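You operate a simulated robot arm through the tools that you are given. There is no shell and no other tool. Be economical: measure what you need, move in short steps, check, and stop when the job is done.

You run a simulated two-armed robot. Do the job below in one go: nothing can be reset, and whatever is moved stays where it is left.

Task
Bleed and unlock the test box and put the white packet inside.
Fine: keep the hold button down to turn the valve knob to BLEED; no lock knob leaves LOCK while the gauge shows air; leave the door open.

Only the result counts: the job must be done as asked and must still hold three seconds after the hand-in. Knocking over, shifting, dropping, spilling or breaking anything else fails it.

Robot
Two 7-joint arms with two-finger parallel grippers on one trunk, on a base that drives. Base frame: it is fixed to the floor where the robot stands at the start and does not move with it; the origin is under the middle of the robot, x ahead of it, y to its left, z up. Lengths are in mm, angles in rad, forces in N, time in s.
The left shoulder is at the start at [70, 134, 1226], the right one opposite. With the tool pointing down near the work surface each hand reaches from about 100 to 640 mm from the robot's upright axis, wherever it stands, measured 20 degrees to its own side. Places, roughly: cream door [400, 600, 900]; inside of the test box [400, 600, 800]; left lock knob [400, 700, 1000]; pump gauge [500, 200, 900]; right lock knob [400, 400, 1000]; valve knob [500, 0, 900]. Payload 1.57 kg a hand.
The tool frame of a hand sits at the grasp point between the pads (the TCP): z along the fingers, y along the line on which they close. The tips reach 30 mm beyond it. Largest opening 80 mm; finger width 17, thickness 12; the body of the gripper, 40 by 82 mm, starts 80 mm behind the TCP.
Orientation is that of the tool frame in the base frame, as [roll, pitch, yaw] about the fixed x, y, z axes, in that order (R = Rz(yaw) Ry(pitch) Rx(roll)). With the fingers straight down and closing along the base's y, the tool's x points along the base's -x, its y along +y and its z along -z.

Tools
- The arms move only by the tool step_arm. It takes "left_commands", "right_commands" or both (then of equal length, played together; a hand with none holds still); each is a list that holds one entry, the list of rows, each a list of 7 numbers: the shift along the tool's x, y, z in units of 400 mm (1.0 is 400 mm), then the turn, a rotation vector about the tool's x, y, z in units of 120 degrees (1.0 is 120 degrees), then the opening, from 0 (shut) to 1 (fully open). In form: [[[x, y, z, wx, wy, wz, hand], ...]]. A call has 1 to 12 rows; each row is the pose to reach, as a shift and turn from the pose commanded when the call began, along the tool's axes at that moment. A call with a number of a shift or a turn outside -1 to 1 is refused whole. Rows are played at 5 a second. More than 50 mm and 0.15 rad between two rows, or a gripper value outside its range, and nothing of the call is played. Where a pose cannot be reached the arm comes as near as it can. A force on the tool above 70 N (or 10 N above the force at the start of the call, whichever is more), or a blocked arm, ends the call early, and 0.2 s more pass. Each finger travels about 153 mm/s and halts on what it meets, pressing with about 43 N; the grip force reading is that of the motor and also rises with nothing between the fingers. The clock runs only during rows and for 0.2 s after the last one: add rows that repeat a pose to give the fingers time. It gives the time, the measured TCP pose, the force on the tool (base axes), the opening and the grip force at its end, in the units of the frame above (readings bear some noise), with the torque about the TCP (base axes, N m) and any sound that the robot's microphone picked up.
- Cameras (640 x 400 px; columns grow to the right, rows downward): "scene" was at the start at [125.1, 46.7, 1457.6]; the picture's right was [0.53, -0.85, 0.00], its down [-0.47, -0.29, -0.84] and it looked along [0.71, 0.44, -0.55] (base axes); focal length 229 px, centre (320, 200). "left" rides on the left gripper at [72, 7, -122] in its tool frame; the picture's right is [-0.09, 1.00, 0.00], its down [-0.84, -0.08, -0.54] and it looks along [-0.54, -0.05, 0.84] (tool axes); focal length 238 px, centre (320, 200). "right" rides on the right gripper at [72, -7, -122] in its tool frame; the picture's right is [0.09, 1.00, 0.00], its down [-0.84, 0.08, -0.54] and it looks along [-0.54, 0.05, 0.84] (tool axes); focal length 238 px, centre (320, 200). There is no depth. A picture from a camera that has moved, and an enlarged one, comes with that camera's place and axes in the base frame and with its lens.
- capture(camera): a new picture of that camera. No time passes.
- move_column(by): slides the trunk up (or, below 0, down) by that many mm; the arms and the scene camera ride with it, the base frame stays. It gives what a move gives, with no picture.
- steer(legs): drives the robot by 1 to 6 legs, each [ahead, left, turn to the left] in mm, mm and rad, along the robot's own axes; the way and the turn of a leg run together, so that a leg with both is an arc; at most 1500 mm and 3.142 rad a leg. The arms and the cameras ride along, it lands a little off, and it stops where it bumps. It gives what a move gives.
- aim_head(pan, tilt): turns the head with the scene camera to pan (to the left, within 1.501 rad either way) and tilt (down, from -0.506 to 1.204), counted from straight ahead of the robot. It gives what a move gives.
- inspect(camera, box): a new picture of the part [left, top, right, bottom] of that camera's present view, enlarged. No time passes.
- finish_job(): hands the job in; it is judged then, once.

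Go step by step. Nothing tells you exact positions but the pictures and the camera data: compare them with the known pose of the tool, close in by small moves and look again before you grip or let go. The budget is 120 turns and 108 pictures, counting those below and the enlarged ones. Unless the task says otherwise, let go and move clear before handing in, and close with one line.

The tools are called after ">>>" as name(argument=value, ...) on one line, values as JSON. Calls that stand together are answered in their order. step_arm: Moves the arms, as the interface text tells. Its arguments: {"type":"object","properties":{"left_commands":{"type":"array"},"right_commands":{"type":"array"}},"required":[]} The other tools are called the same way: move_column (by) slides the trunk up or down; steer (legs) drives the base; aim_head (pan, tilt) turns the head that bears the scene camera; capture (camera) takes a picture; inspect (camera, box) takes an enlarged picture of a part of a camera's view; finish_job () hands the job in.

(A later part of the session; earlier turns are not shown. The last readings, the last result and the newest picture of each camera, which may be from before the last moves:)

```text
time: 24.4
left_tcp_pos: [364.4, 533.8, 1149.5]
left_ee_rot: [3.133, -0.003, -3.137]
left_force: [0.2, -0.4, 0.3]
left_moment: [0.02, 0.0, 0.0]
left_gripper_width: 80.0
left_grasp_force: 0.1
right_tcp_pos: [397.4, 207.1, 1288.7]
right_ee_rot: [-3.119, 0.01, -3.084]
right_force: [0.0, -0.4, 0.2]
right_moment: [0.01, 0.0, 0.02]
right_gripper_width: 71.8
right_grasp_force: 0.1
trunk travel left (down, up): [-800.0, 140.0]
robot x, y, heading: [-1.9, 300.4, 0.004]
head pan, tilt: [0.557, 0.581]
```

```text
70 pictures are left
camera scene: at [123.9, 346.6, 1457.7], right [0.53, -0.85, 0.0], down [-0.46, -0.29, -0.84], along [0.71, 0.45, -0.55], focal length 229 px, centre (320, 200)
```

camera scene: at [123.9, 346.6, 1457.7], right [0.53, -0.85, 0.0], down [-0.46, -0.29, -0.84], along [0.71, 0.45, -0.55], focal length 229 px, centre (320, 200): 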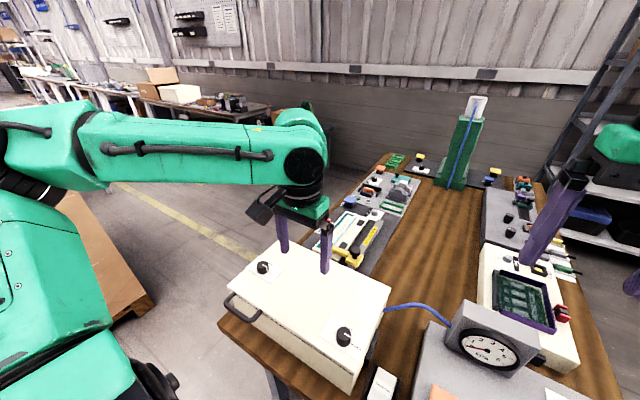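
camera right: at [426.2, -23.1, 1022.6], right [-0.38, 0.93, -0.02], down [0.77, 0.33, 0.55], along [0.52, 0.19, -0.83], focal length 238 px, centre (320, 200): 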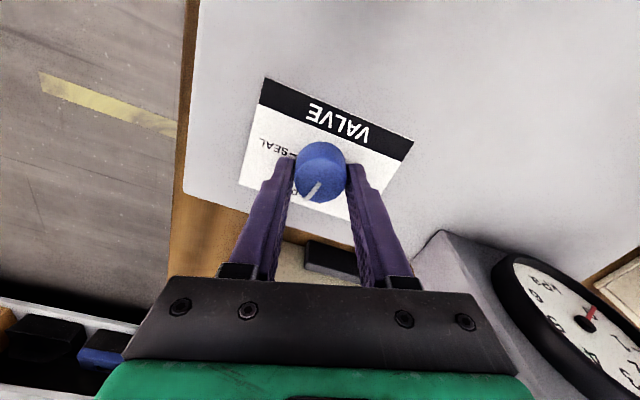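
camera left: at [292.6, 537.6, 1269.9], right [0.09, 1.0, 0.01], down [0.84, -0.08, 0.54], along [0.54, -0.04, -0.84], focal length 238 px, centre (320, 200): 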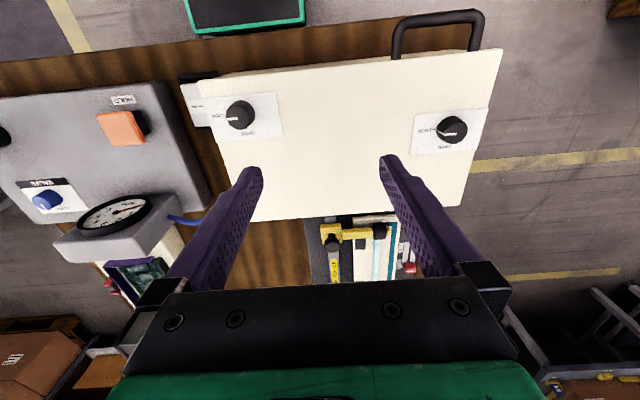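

Lock knob 1 at about [357,434,956]. Left hand goes above it with the wrist pre-rotated 20°.

>>> step_arm(left_commands=[[[0.003, -0.05, 0.05, 0, 0, 0.04, 1], [0.006, -0.1, 0.11, 0, 0, 0.08, 1], [0.01, -0.15, 0.18, 0, 0, 0.12, 1], [0.014, -0.2, 0.26, 0, 0, 0.167, 1], [0.0185, -0.25, 0.34, 0, 0, 0.167, 1], [0.0185, -0.25, 0.34, 0, 0, 0.167, 1]]])

>>> capture(camera="left")

```text
time: 25.8
left_tcp_pos: [355.8, 436.0, 1011.7]
left_ee_rot: [3.135, -0.002, 2.796]
left_force: [0.4, 1.0, -0.6]
left_moment: [-0.03, -0.01, -0.01]
left_gripper_width: 80.1
left_grasp_force: 0.1
right_tcp_pos: [396.9, 209.2, 1289.3]
right_ee_rot: [-3.118, 0.012, -3.085]
right_force: [-0.5, 0.5, 0.6]
right_moment: [-0.02, 0.0, 0.01]
right_gripper_width: 71.9
right_grasp_force: 0.0
trunk travel left (down, up): [-800.0, 140.0]
robot x, y, heading: [-2.2, 296.8, 0.008]
head pan, tilt: [0.557, 0.581]
```

```text
69 pictures are left
camera left: at [291.2, 465.4, 1133.7], right [0.42, 0.91, 0.0], down [0.76, -0.36, 0.54], along [0.49, -0.22, -0.84], focal length 238 px, centre (320, 200)
```

left: 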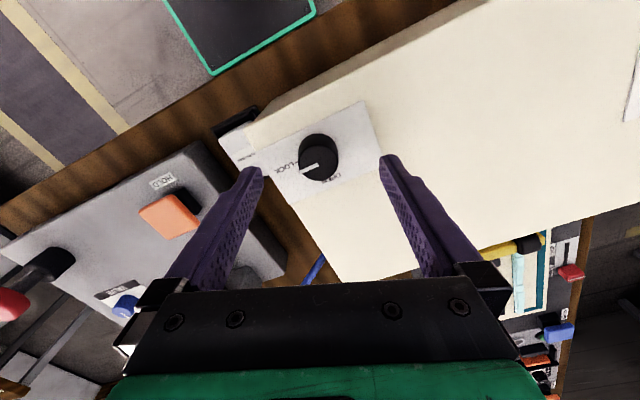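

>>> step_arm(left_commands=[[[-0.0115, -0.0025, 0.05, 0, 0, 0, 1], [-0.0115, -0.0025, 0.104, 0, 0, 0, 1], [-0.0115, -0.0025, 0.104, 0, 0, 0, 0.6], [-0.0115, -0.0025, 0.104, 0, 0, 0, 0.3], [-0.0115, -0.0025, 0.104, 0, 0, 0, 0.1], [-0.0115, -0.0025, 0.104, 0, 0, 0, 0.1]]])

>>> capture(camera="left")

```text
time: 27.2
left_tcp_pos: [356.8, 428.9, 976.6]
left_ee_rot: [3.131, 0.007, 2.795]
left_force: [-4.0, -14.6, 48.2]
left_moment: [-1.58, 1.05, 0.17]
left_gripper_width: 45.1
left_grasp_force: 20.1
right_tcp_pos: [390.6, 202.6, 1289.9]
right_ee_rot: [-3.125, 0.017, -3.084]
right_force: [-0.3, -0.2, -0.3]
right_moment: [0.01, 0.0, 0.02]
right_gripper_width: 71.8
right_grasp_force: 0.1
trunk travel left (down, up): [-800.0, 140.0]
robot x, y, heading: [-2.3, 303.5, 0.007]
head pan, tilt: [0.557, 0.581]
```

```text
68 pictures are left
camera left: at [290.4, 456.2, 1096.4], right [0.43, 0.91, 0.01], down [0.75, -0.36, 0.55], along [0.5, -0.22, -0.84], focal length 238 px, centre (320, 200)
```

left: 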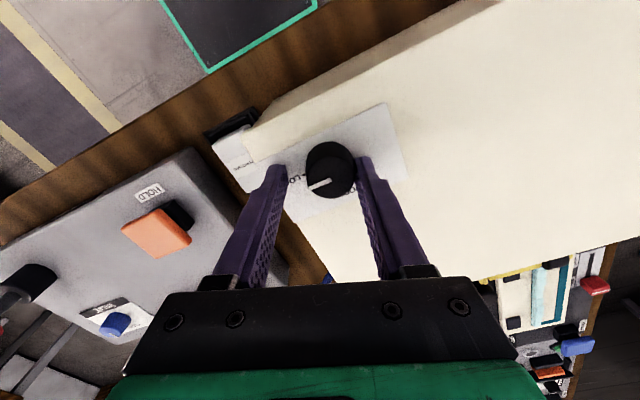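

Tips pressed on the lid; I raise ~9 mm, recentre and close.

>>> step_arm(left_commands=[[[0, 0, -0.0225, 0, 0, 0, 0.6], [0, 0.015, -0.0225, 0, 0, 0, 0.6], [0, 0.015, -0.0225, 0, 0, 0, 0.4], [0, 0.015, -0.0225, 0, 0, 0, 0.2], [0, 0.015, -0.0225, 0, 0, 0, 0.1], [0, 0.015, -0.0225, 0, 0, 0, 0.1]]])

>>> capture(camera="left")

```text
time: 28.6
left_tcp_pos: [358.8, 433.9, 979.7]
left_ee_rot: [3.136, -0.008, 2.798]
left_force: [-14.5, -24.8, -17.3]
left_moment: [-0.72, 0.36, 0.1]
left_gripper_width: 31.3
left_grasp_force: 40.2
right_tcp_pos: [395.1, 201.8, 1287.3]
right_ee_rot: [-3.125, 0.013, -3.084]
right_force: [-0.4, -0.2, -0.3]
right_moment: [0.04, -0.01, -0.03]
right_gripper_width: 71.9
right_grasp_force: 0.2
trunk travel left (down, up): [-800.0, 140.0]
robot x, y, heading: [-1.5, 297.7, 0.008]
head pan, tilt: [0.557, 0.581]
```

```text
67 pictures are left
camera left: at [295.0, 462.1, 1101.0], right [0.42, 0.91, 0.01], down [0.76, -0.36, 0.54], along [0.49, -0.22, -0.84], focal length 238 px, centre (320, 200)
```

left: 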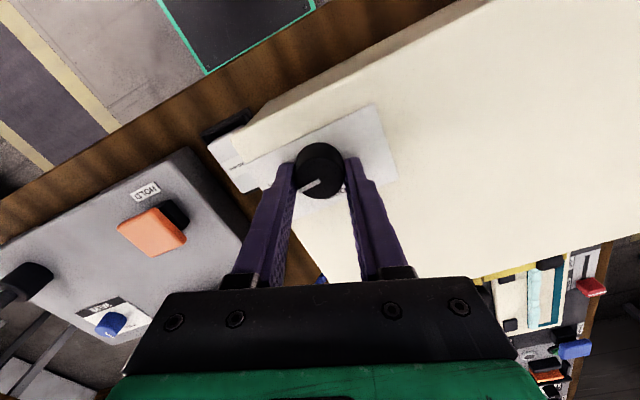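

Gripped. Turn the first half.

>>> step_arm(left_commands=[[[0, 0, 0, 0, 0, -0.0625, 0.1], [0, 0, 0, 0, 0, -0.125, 0.1], [0, 0, 0, 0, 0, -0.1875, 0.1], [0, 0, 0, 0, 0, -0.25, 0.1], [0, 0, 0, 0, 0, -0.3125, 0.1], [0, 0, 0, 0, 0, -0.375, 0.1]]])

>>> capture(camera="left")

```text
time: 30.0
left_tcp_pos: [363.3, 439.5, 981.7]
left_ee_rot: [3.136, 0.01, -2.697]
left_force: [3.6, -6.2, 11.0]
left_moment: [-0.03, -0.54, -0.43]
left_gripper_width: 31.1
left_grasp_force: 39.6
right_tcp_pos: [396.4, 206.4, 1289.0]
right_ee_rot: [-3.12, 0.012, -3.083]
right_force: [-0.4, -0.3, 0.2]
right_moment: [-0.01, -0.01, 0.03]
right_gripper_width: 72.2
right_grasp_force: 0.2
trunk travel left (down, up): [-800.0, 140.0]
robot x, y, heading: [-1.0, 303.5, 0.007]
head pan, tilt: [0.557, 0.581]
```

```text
66 pictures are left
camera left: at [295.7, 411.5, 1101.3], right [-0.34, 0.94, 0.01], down [0.79, 0.28, 0.55], along [0.51, 0.19, -0.84], focal length 238 px, centre (320, 200)
```

left: 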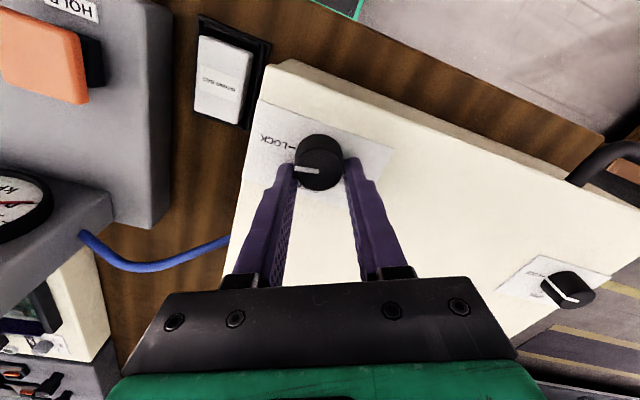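

The knob seems to have slipped, turning only ~15°. I check the gauge and the knob closely before retrying.

>>> inspect(camera="scene", box=[430, 290, 560, 390])

>>> inspect(camera="left", box=[240, 100, 400, 220])

```text
4.00 times, centred on (495, 340) of scene
camera zoom: at [123.1, 346.5, 1458.0], right [0.53, -0.85, 0.0], down [-0.46, -0.29, -0.84], along [0.71, 0.45, -0.55], focal length 918 px, centre (-380, -360)
```

zoom: 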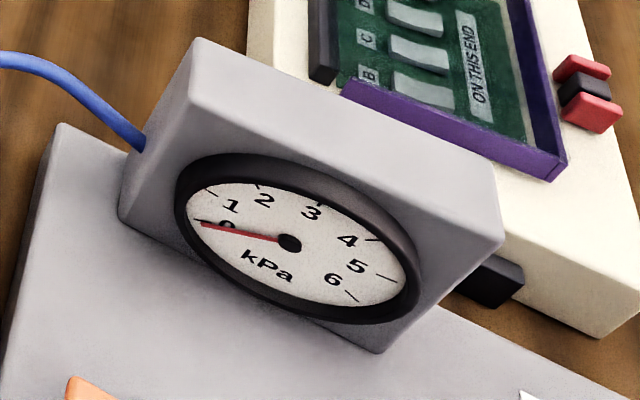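

```text
3.33 times, centred on (320, 160) of left
camera zoom: at [295.7, 411.5, 1101.3], right [-0.34, 0.94, 0.01], down [0.79, 0.28, 0.55], along [0.51, 0.19, -0.84], focal length 794 px, centre (320, 333)
```

zoom: 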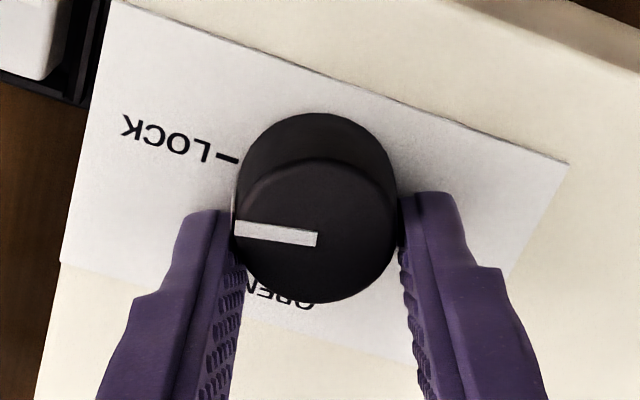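

Gauge is at 0, so the lock is free; my grip was ~6 mm off centre and shallow. I open, unwind, recentre and lower slightly, then regrip.

>>> step_arm(left_commands=[[[0, 0, 0, 0, 0, 0, 0.6], [0, 0, 0, 0, 0, 0, 0.7], [0.015, 0, 0, 0, 0, 0.07, 0.7], [0.015, 0, 0, 0, 0, 0.14, 0.7], [0.015, 0, 0, 0, 0, 0.21, 0.7], [0.015, 0, 0, 0, 0, 0.28, 0.7], [0.015, 0, 0, 0, 0, 0.35, 0.7], [0.015, 0, 0.01, 0, 0, 0.375, 0.7], [0.015, 0, 0.01, 0, 0, 0.375, 0.7]]])

>>> inspect(camera="left", box=[240, 100, 400, 220])

```text
time: 32.0
left_tcp_pos: [359.1, 436.7, 975.9]
left_ee_rot: [3.137, -0.002, 2.794]
left_force: [8.2, -2.2, 11.9]
left_moment: [-0.51, -0.17, 0.32]
left_gripper_width: 55.9
left_grasp_force: 0.0
right_tcp_pos: [397.4, 207.9, 1288.4]
right_ee_rot: [-3.12, 0.011, -3.084]
right_force: [-0.4, 0.8, 0.0]
right_moment: [0.0, -0.03, -0.02]
right_gripper_width: 72.1
right_grasp_force: 0.0
trunk travel left (down, up): [-800.0, 140.0]
robot x, y, heading: [2.0, 301.0, 0.009]
head pan, tilt: [0.557, 0.581]
```

```text
3.33 times, centred on (320, 160) of left
camera zoom: at [294.1, 464.5, 1097.0], right [0.42, 0.91, 0.01], down [0.76, -0.36, 0.54], along [0.49, -0.23, -0.84], focal length 794 px, centre (320, 333)
```

zoom: 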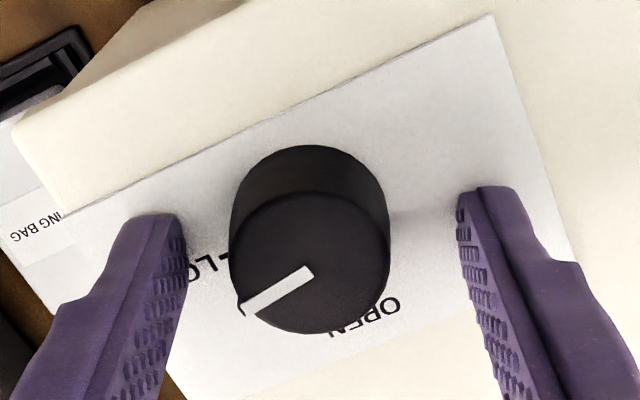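

Well centred now. Close and turn.

>>> step_arm(left_commands=[[[0, -0.005, -0.004, 0, 0, 0, 0.4], [0, -0.005, -0.004, 0, 0, 0, 0.0], [0, -0.005, -0.004, 0, 0, 0, 0.0], [0, -0.005, -0.004, 0, 0, 0, 0.0], [0, -0.005, -0.004, 0, 0, -0.0625, 0.0], [0, -0.005, -0.004, 0, 0, -0.125, 0.0], [0, -0.005, -0.004, 0, 0, -0.1875, 0.0], [0, -0.005, -0.004, 0, 0, -0.25, 0.0], [0, -0.005, -0.004, 0, 0, -0.3125, 0.0], [0, -0.005, -0.004, 0, 0, -0.375, 0.0], [0, -0.005, -0.004, 0, 0, -0.375, 0.0]]])

>>> inspect(camera="left", box=[240, 100, 400, 220])

```text
time: 34.4
left_tcp_pos: [353.9, 435.6, 977.3]
left_ee_rot: [3.137, 0.002, -2.699]
left_force: [-5.7, -0.9, 3.8]
left_moment: [-0.47, 1.26, 0.03]
left_gripper_width: 31.1
left_grasp_force: 39.9
right_tcp_pos: [395.8, 208.4, 1289.8]
right_ee_rot: [-3.118, 0.012, -3.085]
right_force: [0.7, -0.3, -0.6]
right_moment: [0.01, 0.02, 0.01]
right_gripper_width: 71.9
right_grasp_force: 0.0
trunk travel left (down, up): [-800.0, 140.0]
robot x, y, heading: [-0.7, 297.5, 0.003]
head pan, tilt: [0.557, 0.581]
```

```text
3.33 times, centred on (320, 160) of left
camera zoom: at [288.0, 408.3, 1098.3], right [-0.34, 0.94, 0.01], down [0.79, 0.29, 0.54], along [0.51, 0.19, -0.84], focal length 794 px, centre (320, 333)
```

zoom: 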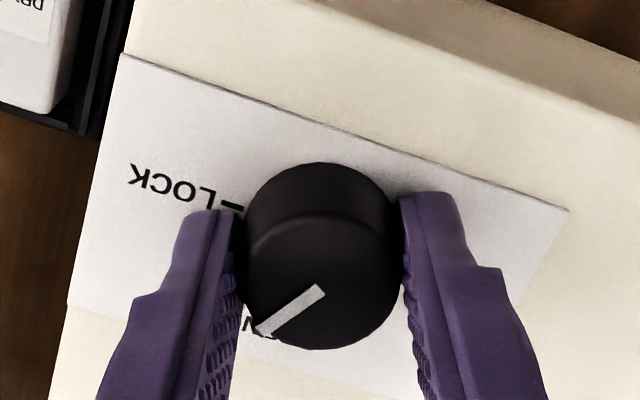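

Turned ~52° now. Continue the remaining ~38°.

>>> step_arm(left_commands=[[[0, 0, 0, 0, 0, -0.0625, 0.0], [0, 0, 0, 0, 0, -0.125, 0.0], [0, 0, 0, 0, 0, -0.1875, 0.0], [0, 0, 0, 0, 0, -0.25, 0.0], [0, 0, 0, 0, 0, -0.32, 0.0], [0, 0, 0, 0, 0, -0.32, 0.0]]])

>>> inspect(camera="left", box=[240, 100, 400, 220])

```text
time: 35.8
left_tcp_pos: [356.1, 435.9, 977.7]
left_ee_rot: [-3.141, 0.007, -2.03]
left_force: [-5.5, 7.2, 11.9]
left_moment: [0.81, -0.25, -0.42]
left_gripper_width: 31.2
left_grasp_force: 39.3
right_tcp_pos: [394.0, 209.3, 1289.4]
right_ee_rot: [-3.118, 0.015, -3.084]
right_force: [-0.2, -0.6, -1.4]
right_moment: [-0.03, -0.01, -0.01]
right_gripper_width: 71.8
right_grasp_force: 0.2
trunk travel left (down, up): [-800.0, 140.0]
robot x, y, heading: [-0.9, 300.7, 0.001]
head pan, tilt: [0.557, 0.581]
```

```text
3.33 times, centred on (320, 160) of left
camera zoom: at [318.5, 372.9, 1098.1], right [-0.85, 0.52, 0.0], down [0.44, 0.71, 0.55], along [0.29, 0.47, -0.84], focal length 794 px, centre (320, 333)
```

zoom: 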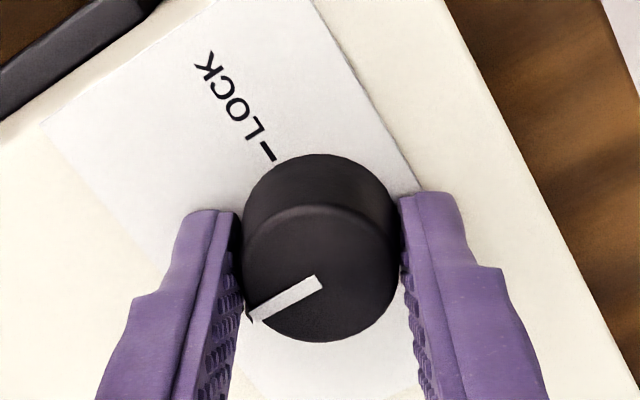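

Pointer at OPEN (+x). Release, lift and unwind the wrist.

>>> step_arm(left_commands=[[[0, 0, 0, 0, 0, 0, 0.5], [0, 0, 0, 0, 0, 0, 0.9], [0, 0, 0, 0, 0, 0, 1], [0, 0, -0.1, 0, 0, 0.05, 1], [0, 0, -0.2, 0, 0, 0.12, 1], [0, 0, -0.2, 0, 0, 0.19, 1], [0, 0, -0.2, 0, 0, 0.26, 1], [0, 0, -0.2, 0, 0, 0.33, 1], [0, 0, -0.2, 0, 0, 0.4, 1], [0, 0, -0.2, 0, 0, 0.47, 1], [0, 0, -0.2, 0, 0, 0.53, 1]]])

>>> capture(camera="left")

```text
time: 38.2
left_tcp_pos: [355.6, 434.4, 1055.8]
left_ee_rot: [3.136, -0.001, 3.14]
left_force: [0.9, -0.5, 0.0]
left_moment: [0.01, 0.0, -0.02]
left_gripper_width: 80.0
left_grasp_force: 0.0
right_tcp_pos: [396.6, 209.1, 1288.1]
right_ee_rot: [-3.12, 0.012, -3.083]
right_force: [0.1, 0.0, -0.1]
right_moment: [0.01, -0.02, 0.02]
right_gripper_width: 71.9
right_grasp_force: 0.1
trunk travel left (down, up): [-800.0, 140.0]
robot x, y, heading: [-5.2, 301.9, 0.006]
head pan, tilt: [0.557, 0.581]
```

```text
60 pictures are left
camera left: at [284.6, 439.4, 1178.0], right [0.09, 1.0, 0.01], down [0.84, -0.08, 0.54], along [0.54, -0.05, -0.84], focal length 238 px, centre (320, 200)
```

left: 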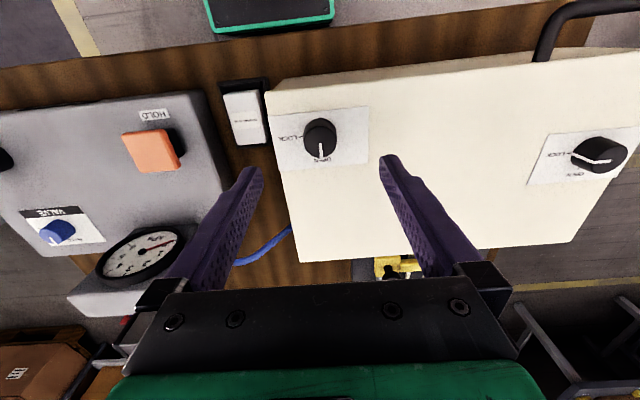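

Knob 1 reads OPEN. I drive 150 mm more to the left for the second knob and move above it.

>>> steer(legs=[[0, 150, 0]])

>>> step_arm(left_commands=[[[-0.022, 0.06, 0, 0, 0, 0.04, 1], [-0.045, 0.12, 0, 0, 0, 0.08, 1], [-0.068, 0.18, 0, 0, 0, 0.12, 1], [-0.09, 0.24, 0.05, 0, 0, 0.167, 1], [-0.112, 0.31, 0.1, 0, 0, 0.167, 1], [-0.112, 0.31, 0.1, 0, 0, 0.167, 1]]])

>>> capture(camera="left")

```text
time: 39.6
left_tcp_pos: [356.2, 582.1, 1056.8]
left_ee_rot: [3.133, 0.001, 3.14]
left_force: [0.3, 0.1, 0.0]
left_moment: [0.02, 0.02, 0.0]
left_gripper_width: 79.9
left_grasp_force: 0.1
right_tcp_pos: [396.2, 355.3, 1289.3]
right_ee_rot: [-3.122, 0.01, -3.085]
right_force: [0.2, -0.4, 0.0]
right_moment: [-0.01, -0.01, 0.02]
right_gripper_width: 72.0
right_grasp_force: 0.1
trunk travel left (down, up): [-800.0, 140.0]
robot x, y, heading: [-2.4, 447.9, 0.002]
head pan, tilt: [0.557, 0.581]
```

```text
time: 41.0
left_tcp_pos: [400.0, 707.8, 1016.7]
left_ee_rot: [3.136, -0.003, 2.789]
left_force: [1.2, 0.0, -0.3]
left_moment: [-0.03, -0.01, 0.0]
left_gripper_width: 79.9
left_grasp_force: 0.0
right_tcp_pos: [395.8, 357.6, 1288.9]
right_ee_rot: [-3.119, 0.012, -3.087]
right_force: [-0.1, -0.3, 0.5]
right_moment: [-0.01, -0.01, 0.0]
right_gripper_width: 72.1
right_grasp_force: 0.0
trunk travel left (down, up): [-800.0, 140.0]
robot x, y, heading: [-5.9, 452.5, 0.002]
head pan, tilt: [0.557, 0.581]
```

```text
59 pictures are left
camera left: at [335.7, 736.3, 1137.2], right [0.43, 0.9, 0.01], down [0.76, -0.36, 0.54], along [0.49, -0.23, -0.84], focal length 238 px, centre (320, 200)
```

left: 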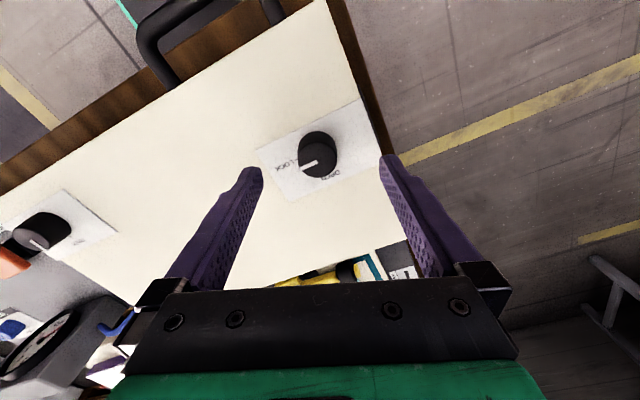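

Geometry matches knob 1. Descend to tip height just above the lid and check.

>>> step_arm(left_commands=[[[0, 0, 0.05, 0, 0, 0, 0.8], [0, 0, 0.097, 0, 0, 0, 0.7], [0, 0, 0.097, 0, 0, 0, 0.7]]])

>>> inspect(camera="left", box=[240, 100, 400, 220])

```text
time: 41.8
left_tcp_pos: [400.5, 708.4, 978.9]
left_ee_rot: [3.136, -0.002, 2.791]
left_force: [-0.9, 0.4, 8.9]
left_moment: [-0.19, 0.24, -0.03]
left_gripper_width: 55.0
left_grasp_force: 0.1
right_tcp_pos: [395.0, 357.1, 1289.3]
right_ee_rot: [-3.118, 0.013, -3.085]
right_force: [-0.3, 0.5, 1.2]
right_moment: [-0.01, 0.03, -0.02]
right_gripper_width: 72.1
right_grasp_force: 0.0
trunk travel left (down, up): [-800.0, 140.0]
robot x, y, heading: [-6.9, 451.0, 0.002]
head pan, tilt: [0.557, 0.581]
```

```text
3.33 times, centred on (320, 160) of left
camera zoom: at [335.3, 737.2, 1099.6], right [0.43, 0.9, 0.01], down [0.76, -0.36, 0.54], along [0.49, -0.23, -0.84], focal length 794 px, centre (320, 333)
```

zoom: 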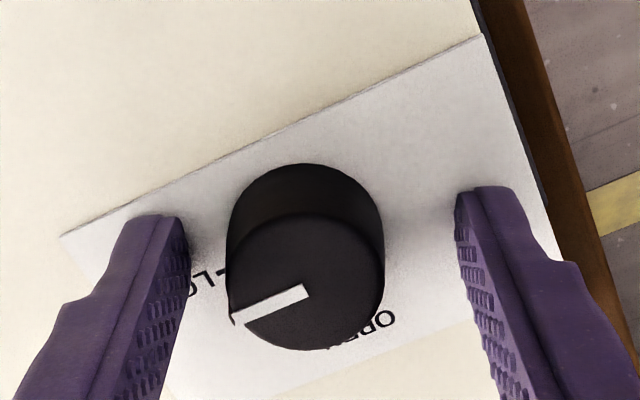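

>>> step_arm(left_commands=[[[-0.009, -0.007, -0.004, 0, 0, 0, 0.5], [-0.009, -0.007, -0.004, 0, 0, 0, 0.0], [-0.009, -0.007, -0.004, 0, 0, 0, 0.0], [-0.009, -0.007, -0.004, 0, 0, 0, 0.0], [-0.009, -0.007, -0.004, 0, 0, -0.0625, 0.0], [-0.009, -0.007, -0.004, 0, 0, -0.125, 0.0], [-0.009, -0.007, -0.004, 0, 0, -0.1875, 0.0], [-0.009, -0.007, -0.004, 0, 0, -0.25, 0.0], [-0.009, -0.007, -0.004, 0, 0, -0.3125, 0.0], [-0.009, -0.007, -0.004, 0, 0, -0.375, 0.0], [-0.009, -0.007, -0.004, 0, 0, -0.375, 0.0]]])

>>> inspect(camera="left", box=[240, 100, 400, 220])

```text
time: 44.2
left_tcp_pos: [401.3, 706.5, 979.2]
left_ee_rot: [3.137, 0.0, -2.706]
left_force: [-1.8, 8.2, -3.0]
left_moment: [0.3, -0.04, -0.69]
left_gripper_width: 30.8
left_grasp_force: 40.0
right_tcp_pos: [395.6, 360.5, 1289.9]
right_ee_rot: [-3.117, 0.011, -3.085]
right_force: [0.1, -1.2, 0.1]
right_moment: [-0.03, 0.03, 0.01]
right_gripper_width: 71.8
right_grasp_force: 0.1
trunk travel left (down, up): [-800.0, 140.0]
robot x, y, heading: [-2.0, 452.2, 0.006]
head pan, tilt: [0.557, 0.581]
```

```text
3.33 times, centred on (320, 160) of left
camera zoom: at [335.1, 680.7, 1100.5], right [-0.34, 0.94, 0.01], down [0.79, 0.28, 0.54], along [0.51, 0.19, -0.84], focal length 794 px, centre (320, 333)
```

zoom: 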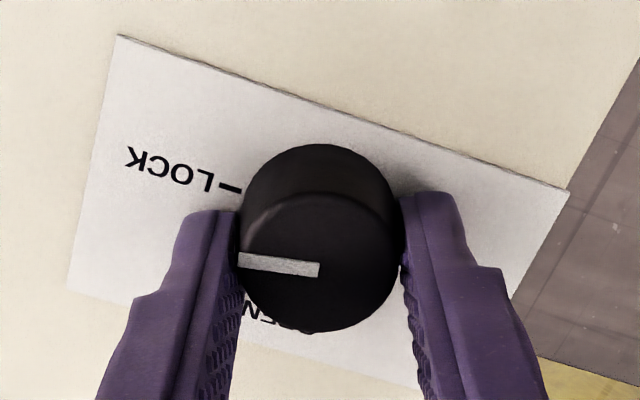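

Only ~13° so far, but probably past the detent. I continue turning with the same grip.

>>> step_arm(left_commands=[[[0, 0, 0, 0, 0, -0.0625, 0.0], [0, 0, 0, 0, 0, -0.125, 0.0], [0, 0, 0, 0, 0, -0.1875, 0.0], [0, 0, 0, 0, 0, -0.25, 0.0], [0, 0, 0, 0, 0, -0.3125, 0.0], [0, 0, 0, 0, 0, -0.3125, 0.0]]])

>>> inspect(camera="left", box=[240, 100, 400, 220])

```text
time: 45.6
left_tcp_pos: [401.6, 707.9, 980.3]
left_ee_rot: [3.141, 0.003, -2.05]
left_force: [-10.9, 11.7, -3.3]
left_moment: [0.31, 0.27, -0.16]
left_gripper_width: 31.4
left_grasp_force: 39.1
right_tcp_pos: [392.6, 361.0, 1289.3]
right_ee_rot: [-3.117, 0.015, -3.086]
right_force: [-0.4, -0.4, 0.3]
right_moment: [0.0, 0.03, 0.0]
right_gripper_width: 71.7
right_grasp_force: 0.0
trunk travel left (down, up): [-800.0, 140.0]
robot x, y, heading: [-1.4, 448.1, 0.005]
head pan, tilt: [0.557, 0.581]
```

```text
3.33 times, centred on (320, 160) of left
camera zoom: at [362.1, 645.3, 1100.8], right [-0.84, 0.54, 0.0], down [0.45, 0.7, 0.54], along [0.29, 0.46, -0.84], focal length 794 px, centre (320, 333)
```

zoom: 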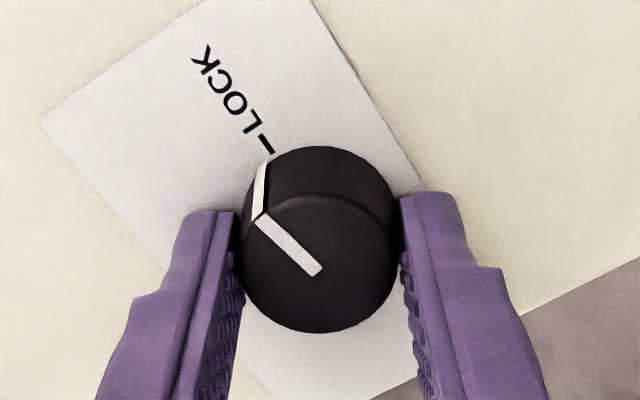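

Still slipping. I open, unwind, and regrip slightly deeper and better centred.

>>> step_arm(left_commands=[[[0, 0, 0, 0, 0, 0, 0.6], [0, 0, 0, 0, 0, 0, 0.7], [0.0075, 0, 0, 0, 0, 0.06875, 0.7], [0.0075, 0, 0, 0, 0, 0.1375, 0.7], [0.0075, 0, 0, 0, 0, 0.20625, 0.7], [0.0075, 0, 0, 0, 0, 0.275, 0.7], [0.0075, 0, 0, 0, 0, 0.34375, 0.7], [0.0075, 0, 0, 0, 0, 0.4125, 0.7], [0.0075, 0, 0, 0, 0, 0.48125, 0.7], [0.0075, 0, 0, 0, 0, 0.55, 0.7], [0.0075, 0, 0, 0, 0, 0.61875, 0.7], [0.0075, 0, 0.004, 0, 0, 0.6875, 0.7]]])

>>> inspect(camera="left", box=[240, 100, 400, 220])

```text
time: 48.2
left_tcp_pos: [401.5, 702.7, 977.6]
left_ee_rot: [3.136, -0.004, 2.787]
left_force: [0.1, 0.2, -0.3]
left_moment: [-0.02, 0.03, -0.01]
left_gripper_width: 56.3
left_grasp_force: 0.2
right_tcp_pos: [396.6, 358.6, 1289.4]
right_ee_rot: [-3.119, 0.012, -3.086]
right_force: [0.3, -0.1, -0.2]
right_moment: [0.0, -0.02, 0.0]
right_gripper_width: 72.0
right_grasp_force: 0.0
trunk travel left (down, up): [-800.0, 140.0]
robot x, y, heading: [0.3, 454.1, 0.007]
head pan, tilt: [0.557, 0.581]
```

```text
3.33 times, centred on (320, 160) of left
camera zoom: at [337.5, 730.9, 1099.8], right [0.43, 0.9, 0.01], down [0.76, -0.37, 0.54], along [0.49, -0.23, -0.84], focal length 794 px, centre (320, 333)
```

zoom: 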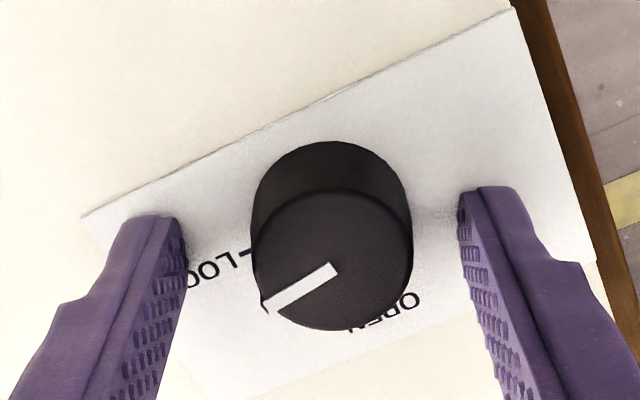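

>>> step_arm(left_commands=[[[0.005, 0.006, 0.008, 0, 0, 0, 0.5], [0.005, 0.006, 0.006, 0, 0, 0, 0.0], [0.005, 0.006, 0.006, 0, 0, 0, 0.0], [0.005, 0.006, 0.006, 0, 0, 0, 0.0], [0.005, 0.006, 0.006, 0, 0, -0.0625, 0.0], [0.005, 0.006, 0.006, 0, 0, -0.125, 0.0], [0.005, 0.006, 0.006, 0, 0, -0.1875, 0.0], [0.005, 0.006, 0.006, 0, 0, -0.25, 0.0], [0.005, 0.006, 0.006, 0, 0, -0.3125, 0.0], [0.005, 0.006, 0.006, 0, 0, -0.375, 0.0], [0.005, 0.006, 0.006, 0, 0, -0.375, 0.0]]])

>>> inspect(camera="left", box=[240, 100, 400, 220])

```text
time: 50.6
left_tcp_pos: [396.6, 702.7, 976.3]
left_ee_rot: [3.137, 0.005, -2.704]
left_force: [-6.6, 4.1, 13.7]
left_moment: [0.2, 0.25, 0.02]
left_gripper_width: 30.8
left_grasp_force: 40.2
right_tcp_pos: [392.9, 356.7, 1290.8]
right_ee_rot: [-3.119, 0.015, -3.087]
right_force: [-0.4, -0.1, -0.2]
right_moment: [0.0, 0.0, 0.0]
right_gripper_width: 72.0
right_grasp_force: 0.1
trunk travel left (down, up): [-800.0, 140.0]
robot x, y, heading: [-1.3, 452.9, 0.001]
head pan, tilt: [0.557, 0.581]
```

```text
3.33 times, centred on (320, 160) of left
camera zoom: at [329.4, 678.1, 1097.3], right [-0.34, 0.94, 0.01], down [0.79, 0.28, 0.54], along [0.51, 0.19, -0.84], focal length 794 px, centre (320, 333)
```

zoom: 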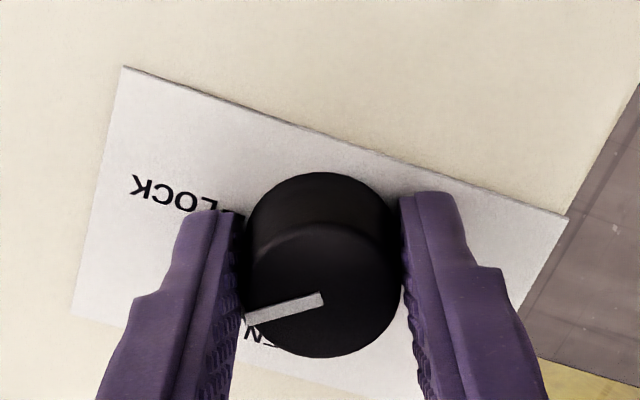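

It turned ~38°. Continue ~52°.

>>> step_arm(left_commands=[[[0, 0, 0, 0, 0, -0.0625, 0.0], [0, 0, 0, 0, 0, -0.125, 0.0], [0, 0, 0, 0, 0, -0.1875, 0.0], [0, 0, 0, 0, 0, -0.25, 0.0], [0, 0, 0, 0, 0, -0.3125, 0.0], [0, 0, 0, 0, 0, -0.375, 0.0], [0, 0, 0, 0, 0, -0.4375, 0.0], [0, 0, 0, 0, 0, -0.4375, 0.0]]])

>>> inspect(camera="left", box=[240, 100, 400, 220])

```text
time: 52.4
left_tcp_pos: [397.9, 706.1, 978.9]
left_ee_rot: [-3.141, 0.007, -1.789]
left_force: [-4.3, 0.5, 11.4]
left_moment: [1.11, -0.04, 0.03]
left_gripper_width: 31.1
left_grasp_force: 39.8
right_tcp_pos: [392.7, 355.7, 1289.8]
right_ee_rot: [-3.122, 0.017, -3.086]
right_force: [-0.7, 0.0, -0.3]
right_moment: [0.01, -0.02, -0.02]
right_gripper_width: 72.2
right_grasp_force: 0.0
trunk travel left (down, up): [-800.0, 140.0]
robot x, y, heading: [-0.0, 448.5, 0.007]
head pan, tilt: [0.557, 0.581]
```

```text
3.33 times, centred on (320, 160) of left
camera zoom: at [376.7, 632.7, 1098.6], right [-0.95, 0.31, 0.0], down [0.25, 0.8, 0.55], along [0.17, 0.52, -0.84], focal length 794 px, centre (320, 333)
```

zoom: 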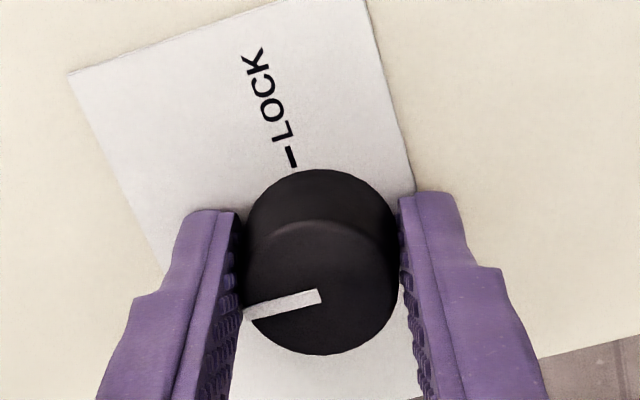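

Pointer at OPEN. Release and lift; I keep this wrist yaw, useful for the door handle. Then look.

>>> step_arm(left_commands=[[[0, 0, 0, 0, 0, 0, 0.5], [0, 0, 0, 0, 0, 0, 0.9], [0, 0, 0, 0, 0, 0, 1], [0, 0, -0.1, 0, 0, 0, 1], [0, 0, -0.2, 0, 0, 0, 1], [0, 0, -0.3, 0, 0, 0, 1]]])

>>> aim_head(pan=0.5, tilt=0.9)

>>> capture(camera="scene")

>>> capture(camera="left")

```text
time: 53.8
left_tcp_pos: [398.3, 701.7, 1096.9]
left_ee_rot: [3.14, 0.004, -1.791]
left_force: [0.6, 0.6, 0.7]
left_moment: [0.05, 0.01, 0.05]
left_gripper_width: 80.1
left_grasp_force: 0.0
right_tcp_pos: [395.0, 357.8, 1288.4]
right_ee_rot: [-3.121, 0.012, -3.086]
right_force: [-0.2, 0.2, 0.6]
right_moment: [-0.01, -0.01, -0.01]
right_gripper_width: 72.0
right_grasp_force: 0.1
trunk travel left (down, up): [-800.0, 140.0]
robot x, y, heading: [-5.6, 453.6, -0.002]
head pan, tilt: [0.557, 0.581]
```

```text
time: 54.6
left_tcp_pos: [398.7, 702.7, 1096.4]
left_ee_rot: [3.14, 0.005, -1.79]
left_force: [-0.1, -0.6, 0.7]
left_moment: [-0.02, 0.02, 0.06]
left_gripper_width: 80.0
left_grasp_force: 0.0
right_tcp_pos: [396.8, 357.4, 1288.7]
right_ee_rot: [-3.117, 0.011, -3.086]
right_force: [0.1, 0.5, 0.5]
right_moment: [-0.04, -0.03, 0.0]
right_gripper_width: 71.6
right_grasp_force: 0.0
trunk travel left (down, up): [-800.0, 140.0]
robot x, y, heading: [-2.0, 451.2, -0.0]
head pan, tilt: [0.499, 0.901]
```

```text
52 pictures are left
camera scene: at [114.3, 488.1, 1431.2], right [0.48, -0.88, 0.0], down [-0.69, -0.38, -0.62], along [0.54, 0.3, -0.78], focal length 229 px, centre (320, 200)
```

scene: 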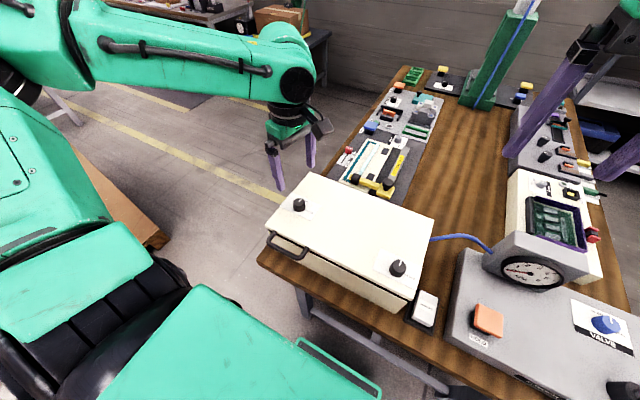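

```text
51 pictures are left
camera left: at [378.0, 632.5, 1216.5], right [-0.95, 0.31, 0.0], down [0.26, 0.8, 0.55], along [0.17, 0.52, -0.84], focal length 238 px, centre (320, 200)
```

left: 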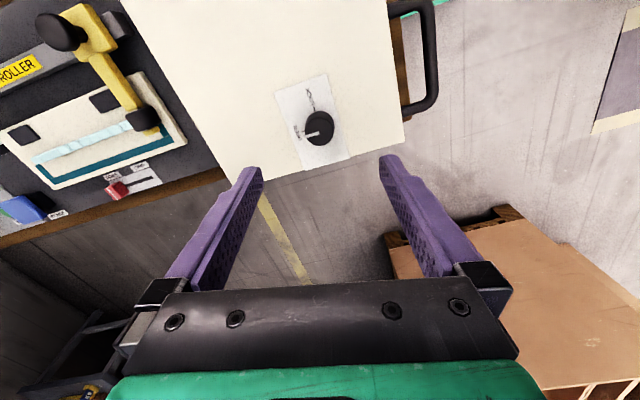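

>>> inspect(camera="scene", box=[250, 170, 450, 330])

>>> inspect(camera="left", box=[260, 0, 460, 160])

```text
2.50 times, centred on (350, 250) of scene
camera zoom: at [114.3, 488.1, 1431.2], right [0.48, -0.88, 0.0], down [-0.69, -0.38, -0.62], along [0.54, 0.3, -0.78], focal length 573 px, centre (245, 75)
```

zoom: 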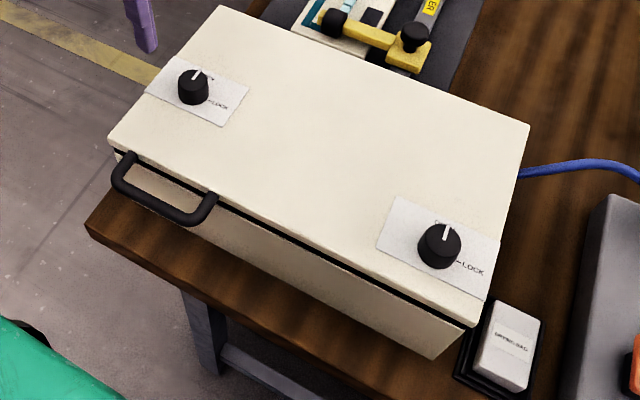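

```text
2.50 times, centred on (360, 80) of left
camera zoom: at [378.0, 632.5, 1216.5], right [-0.95, 0.31, 0.0], down [0.26, 0.8, 0.55], along [0.17, 0.52, -0.84], focal length 596 px, centre (220, 500)
```

zoom: 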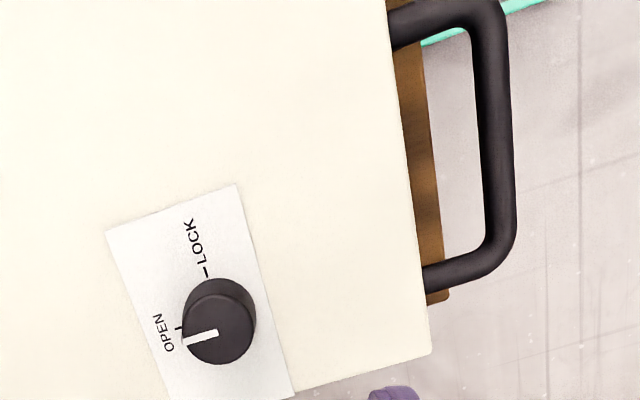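

Both locks read OPEN. The handle bar is near [274, 672, 937], hinge presumably at the far edge x≈543. I place the left hand above the bar, fingers closing along x.

>>> step_arm(left_commands=[[[0.035, 0.072, 0, 0, 0, -0.03, 0.8], [0.07, 0.144, 0, 0, 0, -0.06, 0.5], [0.106, 0.216, 0, 0, 0, -0.09, 0.5], [0.141, 0.2875, 0, 0, 0, -0.105, 0.5], [0.141, 0.2875, 0.1, 0, 0, -0.105, 0.5], [0.141, 0.2875, 0.21, 0, 0, -0.105, 0.5], [0.141, 0.2875, 0.21, 0, 0, -0.105, 0.5]]])

>>> capture(camera="left")

>>> inspect(camera="scene", box=[190, 130, 390, 290])

```text
time: 56.2
left_tcp_pos: [332.2, 677.7, 1020.3]
left_ee_rot: [3.141, 0.006, -1.571]
left_force: [-0.3, -0.1, 0.3]
left_moment: [0.02, -0.02, 0.0]
left_gripper_width: 40.1
left_grasp_force: 0.1
left hand out of reach, approached as far as the arm can: row 4, 5, 6, 7
right_tcp_pos: [394.4, 357.9, 1289.2]
right_ee_rot: [-3.121, 0.012, -3.088]
right_force: [-0.2, -1.0, -0.5]
right_moment: [-0.01, -0.02, -0.01]
right_gripper_width: 72.0
right_grasp_force: 0.1
trunk travel left (down, up): [-800.0, 140.0]
robot x, y, heading: [-5.3, 451.5, 0.002]
head pan, tilt: [0.499, 0.901]
```

```text
48 pictures are left
camera left: at [325.6, 604.2, 1140.5], right [-1.0, 0.09, 0.0], down [0.08, 0.83, 0.55], along [0.05, 0.55, -0.84], focal length 238 px, centre (320, 200)
```

left: 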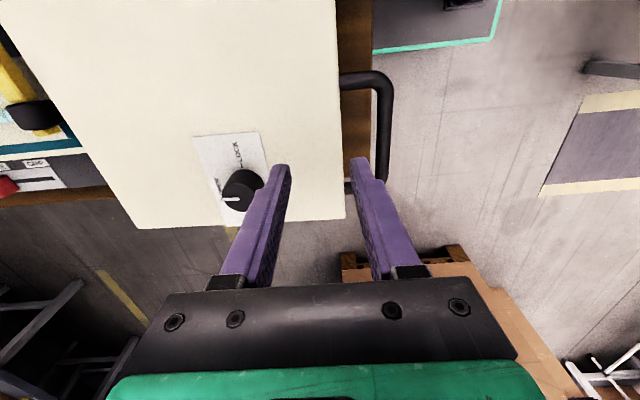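

```text
2.50 times, centred on (290, 210) of scene
camera zoom: at [112.1, 486.7, 1431.3], right [0.48, -0.88, 0.0], down [-0.69, -0.38, -0.62], along [0.55, 0.3, -0.78], focal length 573 px, centre (395, 175)
```

zoom: 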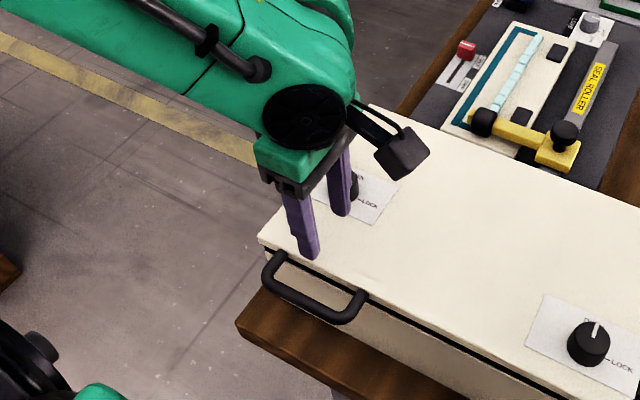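

The arm can't fold that close; I back the robot up 75 mm so the hand lands over the handle.

>>> steer(legs=[[-75, 0, 0]])

>>> capture(camera="left")

```text
time: 57.2
left_tcp_pos: [265.7, 678.2, 1016.6]
left_ee_rot: [3.132, 0.006, -1.572]
left_force: [0.2, 0.8, 0.2]
left_moment: [0.02, 0.05, -0.01]
left_gripper_width: 40.3
left_grasp_force: 0.1
right_tcp_pos: [330.7, 357.9, 1286.3]
right_ee_rot: [-3.12, 0.006, -3.086]
right_force: [-0.2, 0.6, -0.1]
right_moment: [-0.02, 0.03, 0.02]
right_gripper_width: 71.8
right_grasp_force: 0.0
trunk travel left (down, up): [-800.0, 140.0]
robot x, y, heading: [-71.6, 449.5, 0.002]
head pan, tilt: [0.499, 0.901]
```

```text
46 pictures are left
camera left: at [261.0, 605.0, 1138.2], right [-1.0, 0.09, 0.01], down [0.08, 0.83, 0.55], along [0.04, 0.54, -0.84], focal length 238 px, centre (320, 200)
```

left: 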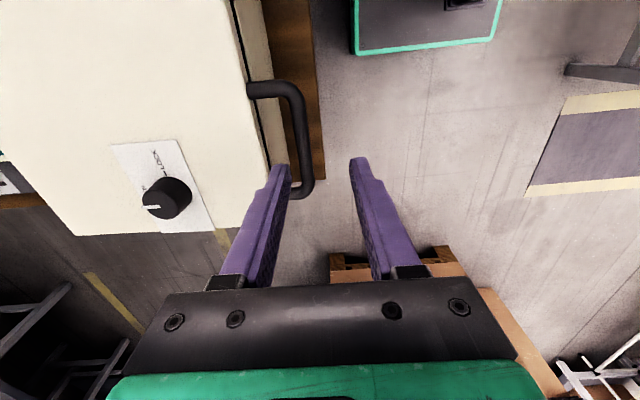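

>>> step_arm(left_commands=[[[0, -0.031, 0.03, 0, 0, 0, 0.5], [0, -0.031, 0.08, 0, 0, 0, 0.5], [0, -0.031, 0.09, 0, 0, 0, 0.5]]])

>>> inspect(camera="left", box=[220, 60, 420, 220])

```text
time: 58.0
left_tcp_pos: [270.9, 680.2, 984.9]
left_ee_rot: [3.141, 0.005, -1.57]
left_force: [-0.5, -1.1, 0.0]
left_moment: [0.01, 0.01, -0.03]
left_gripper_width: 40.1
left_grasp_force: 0.1
right_tcp_pos: [322.3, 357.7, 1289.0]
right_ee_rot: [-3.118, 0.014, -3.086]
right_force: [-0.8, 0.6, 0.1]
right_moment: [-0.01, -0.02, 0.02]
right_gripper_width: 72.1
right_grasp_force: 0.0
trunk travel left (down, up): [-800.0, 140.0]
robot x, y, heading: [-72.2, 451.6, 0.002]
head pan, tilt: [0.499, 0.901]
```

```text
2.50 times, centred on (320, 140) of left
camera zoom: at [266.1, 606.4, 1104.8], right [-1.0, 0.09, 0.0], down [0.08, 0.83, 0.55], along [0.05, 0.54, -0.84], focal length 596 px, centre (320, 350)
```

zoom: 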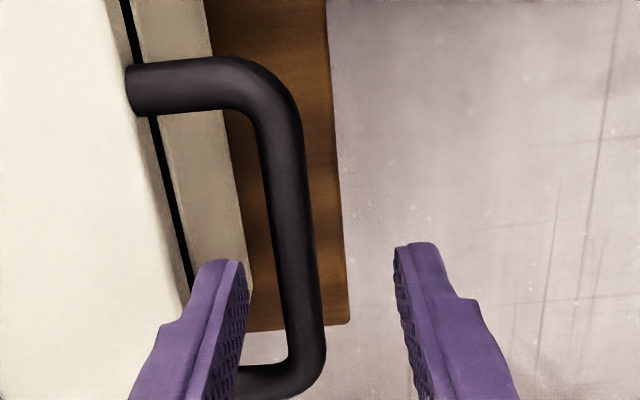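

>>> step_arm(left_commands=[[[0, -0.025, 0, 0, 0, 0, 0.38], [0, -0.025, 0, 0, 0, 0, 0.38], [0, -0.025, 0.02, 0, 0, 0, 0.38]]])

>>> inspect(camera="left", box=[220, 60, 420, 220])

```text
time: 58.8
left_tcp_pos: [280.7, 679.1, 975.8]
left_ee_rot: [3.14, 0.006, -1.57]
left_force: [-0.2, -0.4, 0.9]
left_moment: [-0.04, -0.01, 0.01]
left_gripper_width: 30.4
left_grasp_force: 0.1
right_tcp_pos: [324.3, 356.9, 1288.8]
right_ee_rot: [-3.121, 0.01, -3.085]
right_force: [-0.1, 0.4, 0.5]
right_moment: [0.01, 0.0, 0.01]
right_gripper_width: 72.1
right_grasp_force: 0.1
trunk travel left (down, up): [-800.0, 140.0]
robot x, y, heading: [-73.1, 450.0, 0.005]
head pan, tilt: [0.499, 0.901]
```

```text
2.50 times, centred on (320, 140) of left
camera zoom: at [276.7, 605.3, 1095.9], right [-1.0, 0.09, 0.0], down [0.08, 0.83, 0.55], along [0.05, 0.54, -0.84], focal length 596 px, centre (320, 350)
```

zoom: 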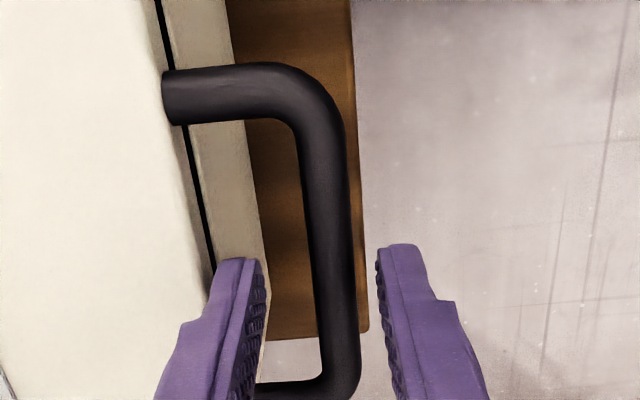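

>>> step_arm(left_commands=[[[0, 0.006, 0.03, 0, 0, 0, 0.38], [0, 0.006, 0.068, 0, 0, 0, 0.38], [0, 0.006, 0.068, 0, 0, 0, 0.2], [0, 0.006, 0.068, 0, 0, 0, 0.0], [0, 0.006, 0.068, 0, 0, 0, 0.0]]])

>>> inspect(camera="left", box=[220, 60, 420, 220])

```text
time: 60.0
left_tcp_pos: [279.5, 680.7, 948.1]
left_ee_rot: [3.138, 0.007, -1.57]
left_force: [-5.3, 0.1, -0.3]
left_moment: [0.31, 0.08, 0.57]
left_gripper_width: 12.3
left_grasp_force: 29.1
right_tcp_pos: [321.4, 357.5, 1289.5]
right_ee_rot: [-3.118, 0.013, -3.085]
right_force: [0.3, 0.0, 0.4]
right_moment: [0.0, 0.0, 0.05]
right_gripper_width: 72.2
right_grasp_force: 0.1
trunk travel left (down, up): [-800.0, 140.0]
robot x, y, heading: [-75.0, 453.2, -0.001]
head pan, tilt: [0.499, 0.901]
```

```text
2.50 times, centred on (320, 140) of left
camera zoom: at [274.0, 606.2, 1068.5], right [-1.0, 0.09, 0.0], down [0.08, 0.83, 0.55], along [0.05, 0.55, -0.84], focal length 596 px, centre (320, 350)
```

zoom: 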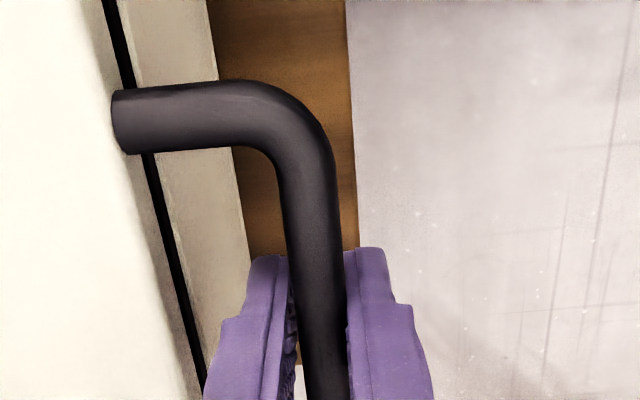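

Bar gripped. Try a first 10° of lifting along the hinge arc.

>>> step_arm(left_commands=[[[0, -0.0007, -0.029, 0, 0, 0, 0], [0, -0.0025, -0.0575, 0, 0, 0, 0], [0, -0.0055, -0.086, 0, 0, 0, 0], [0, -0.01, -0.115, 0, 0, 0, 0]]])

>>> capture(camera="scene")

```text
time: 61.0
left_tcp_pos: [286.9, 680.4, 995.6]
left_ee_rot: [3.139, 0.006, -1.572]
left_force: [4.4, 1.1, -5.7]
left_moment: [-0.07, -0.09, 0.49]
left_gripper_width: 11.8
left_grasp_force: 29.1
right_tcp_pos: [327.1, 359.0, 1286.9]
right_ee_rot: [-3.118, 0.008, -3.085]
right_force: [0.3, 0.1, -0.9]
right_moment: [0.01, 0.04, -0.01]
right_gripper_width: 72.1
right_grasp_force: 0.1
trunk travel left (down, up): [-800.0, 140.0]
robot x, y, heading: [-72.8, 449.5, 0.004]
head pan, tilt: [0.499, 0.901]
```

```text
42 pictures are left
camera scene: at [44.3, 488.5, 1430.8], right [0.48, -0.88, 0.0], down [-0.69, -0.38, -0.62], along [0.54, 0.3, -0.78], focal length 229 px, centre (320, 200)
```

scene: 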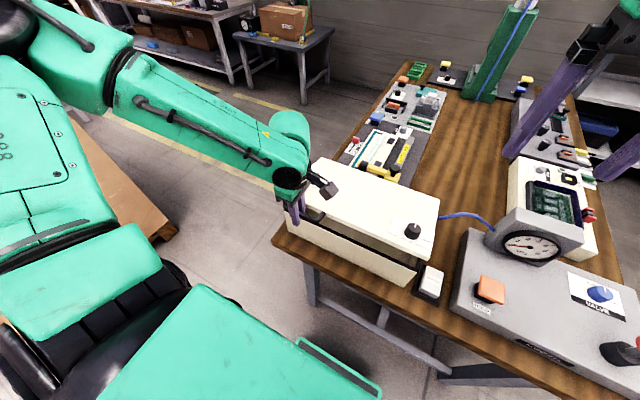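

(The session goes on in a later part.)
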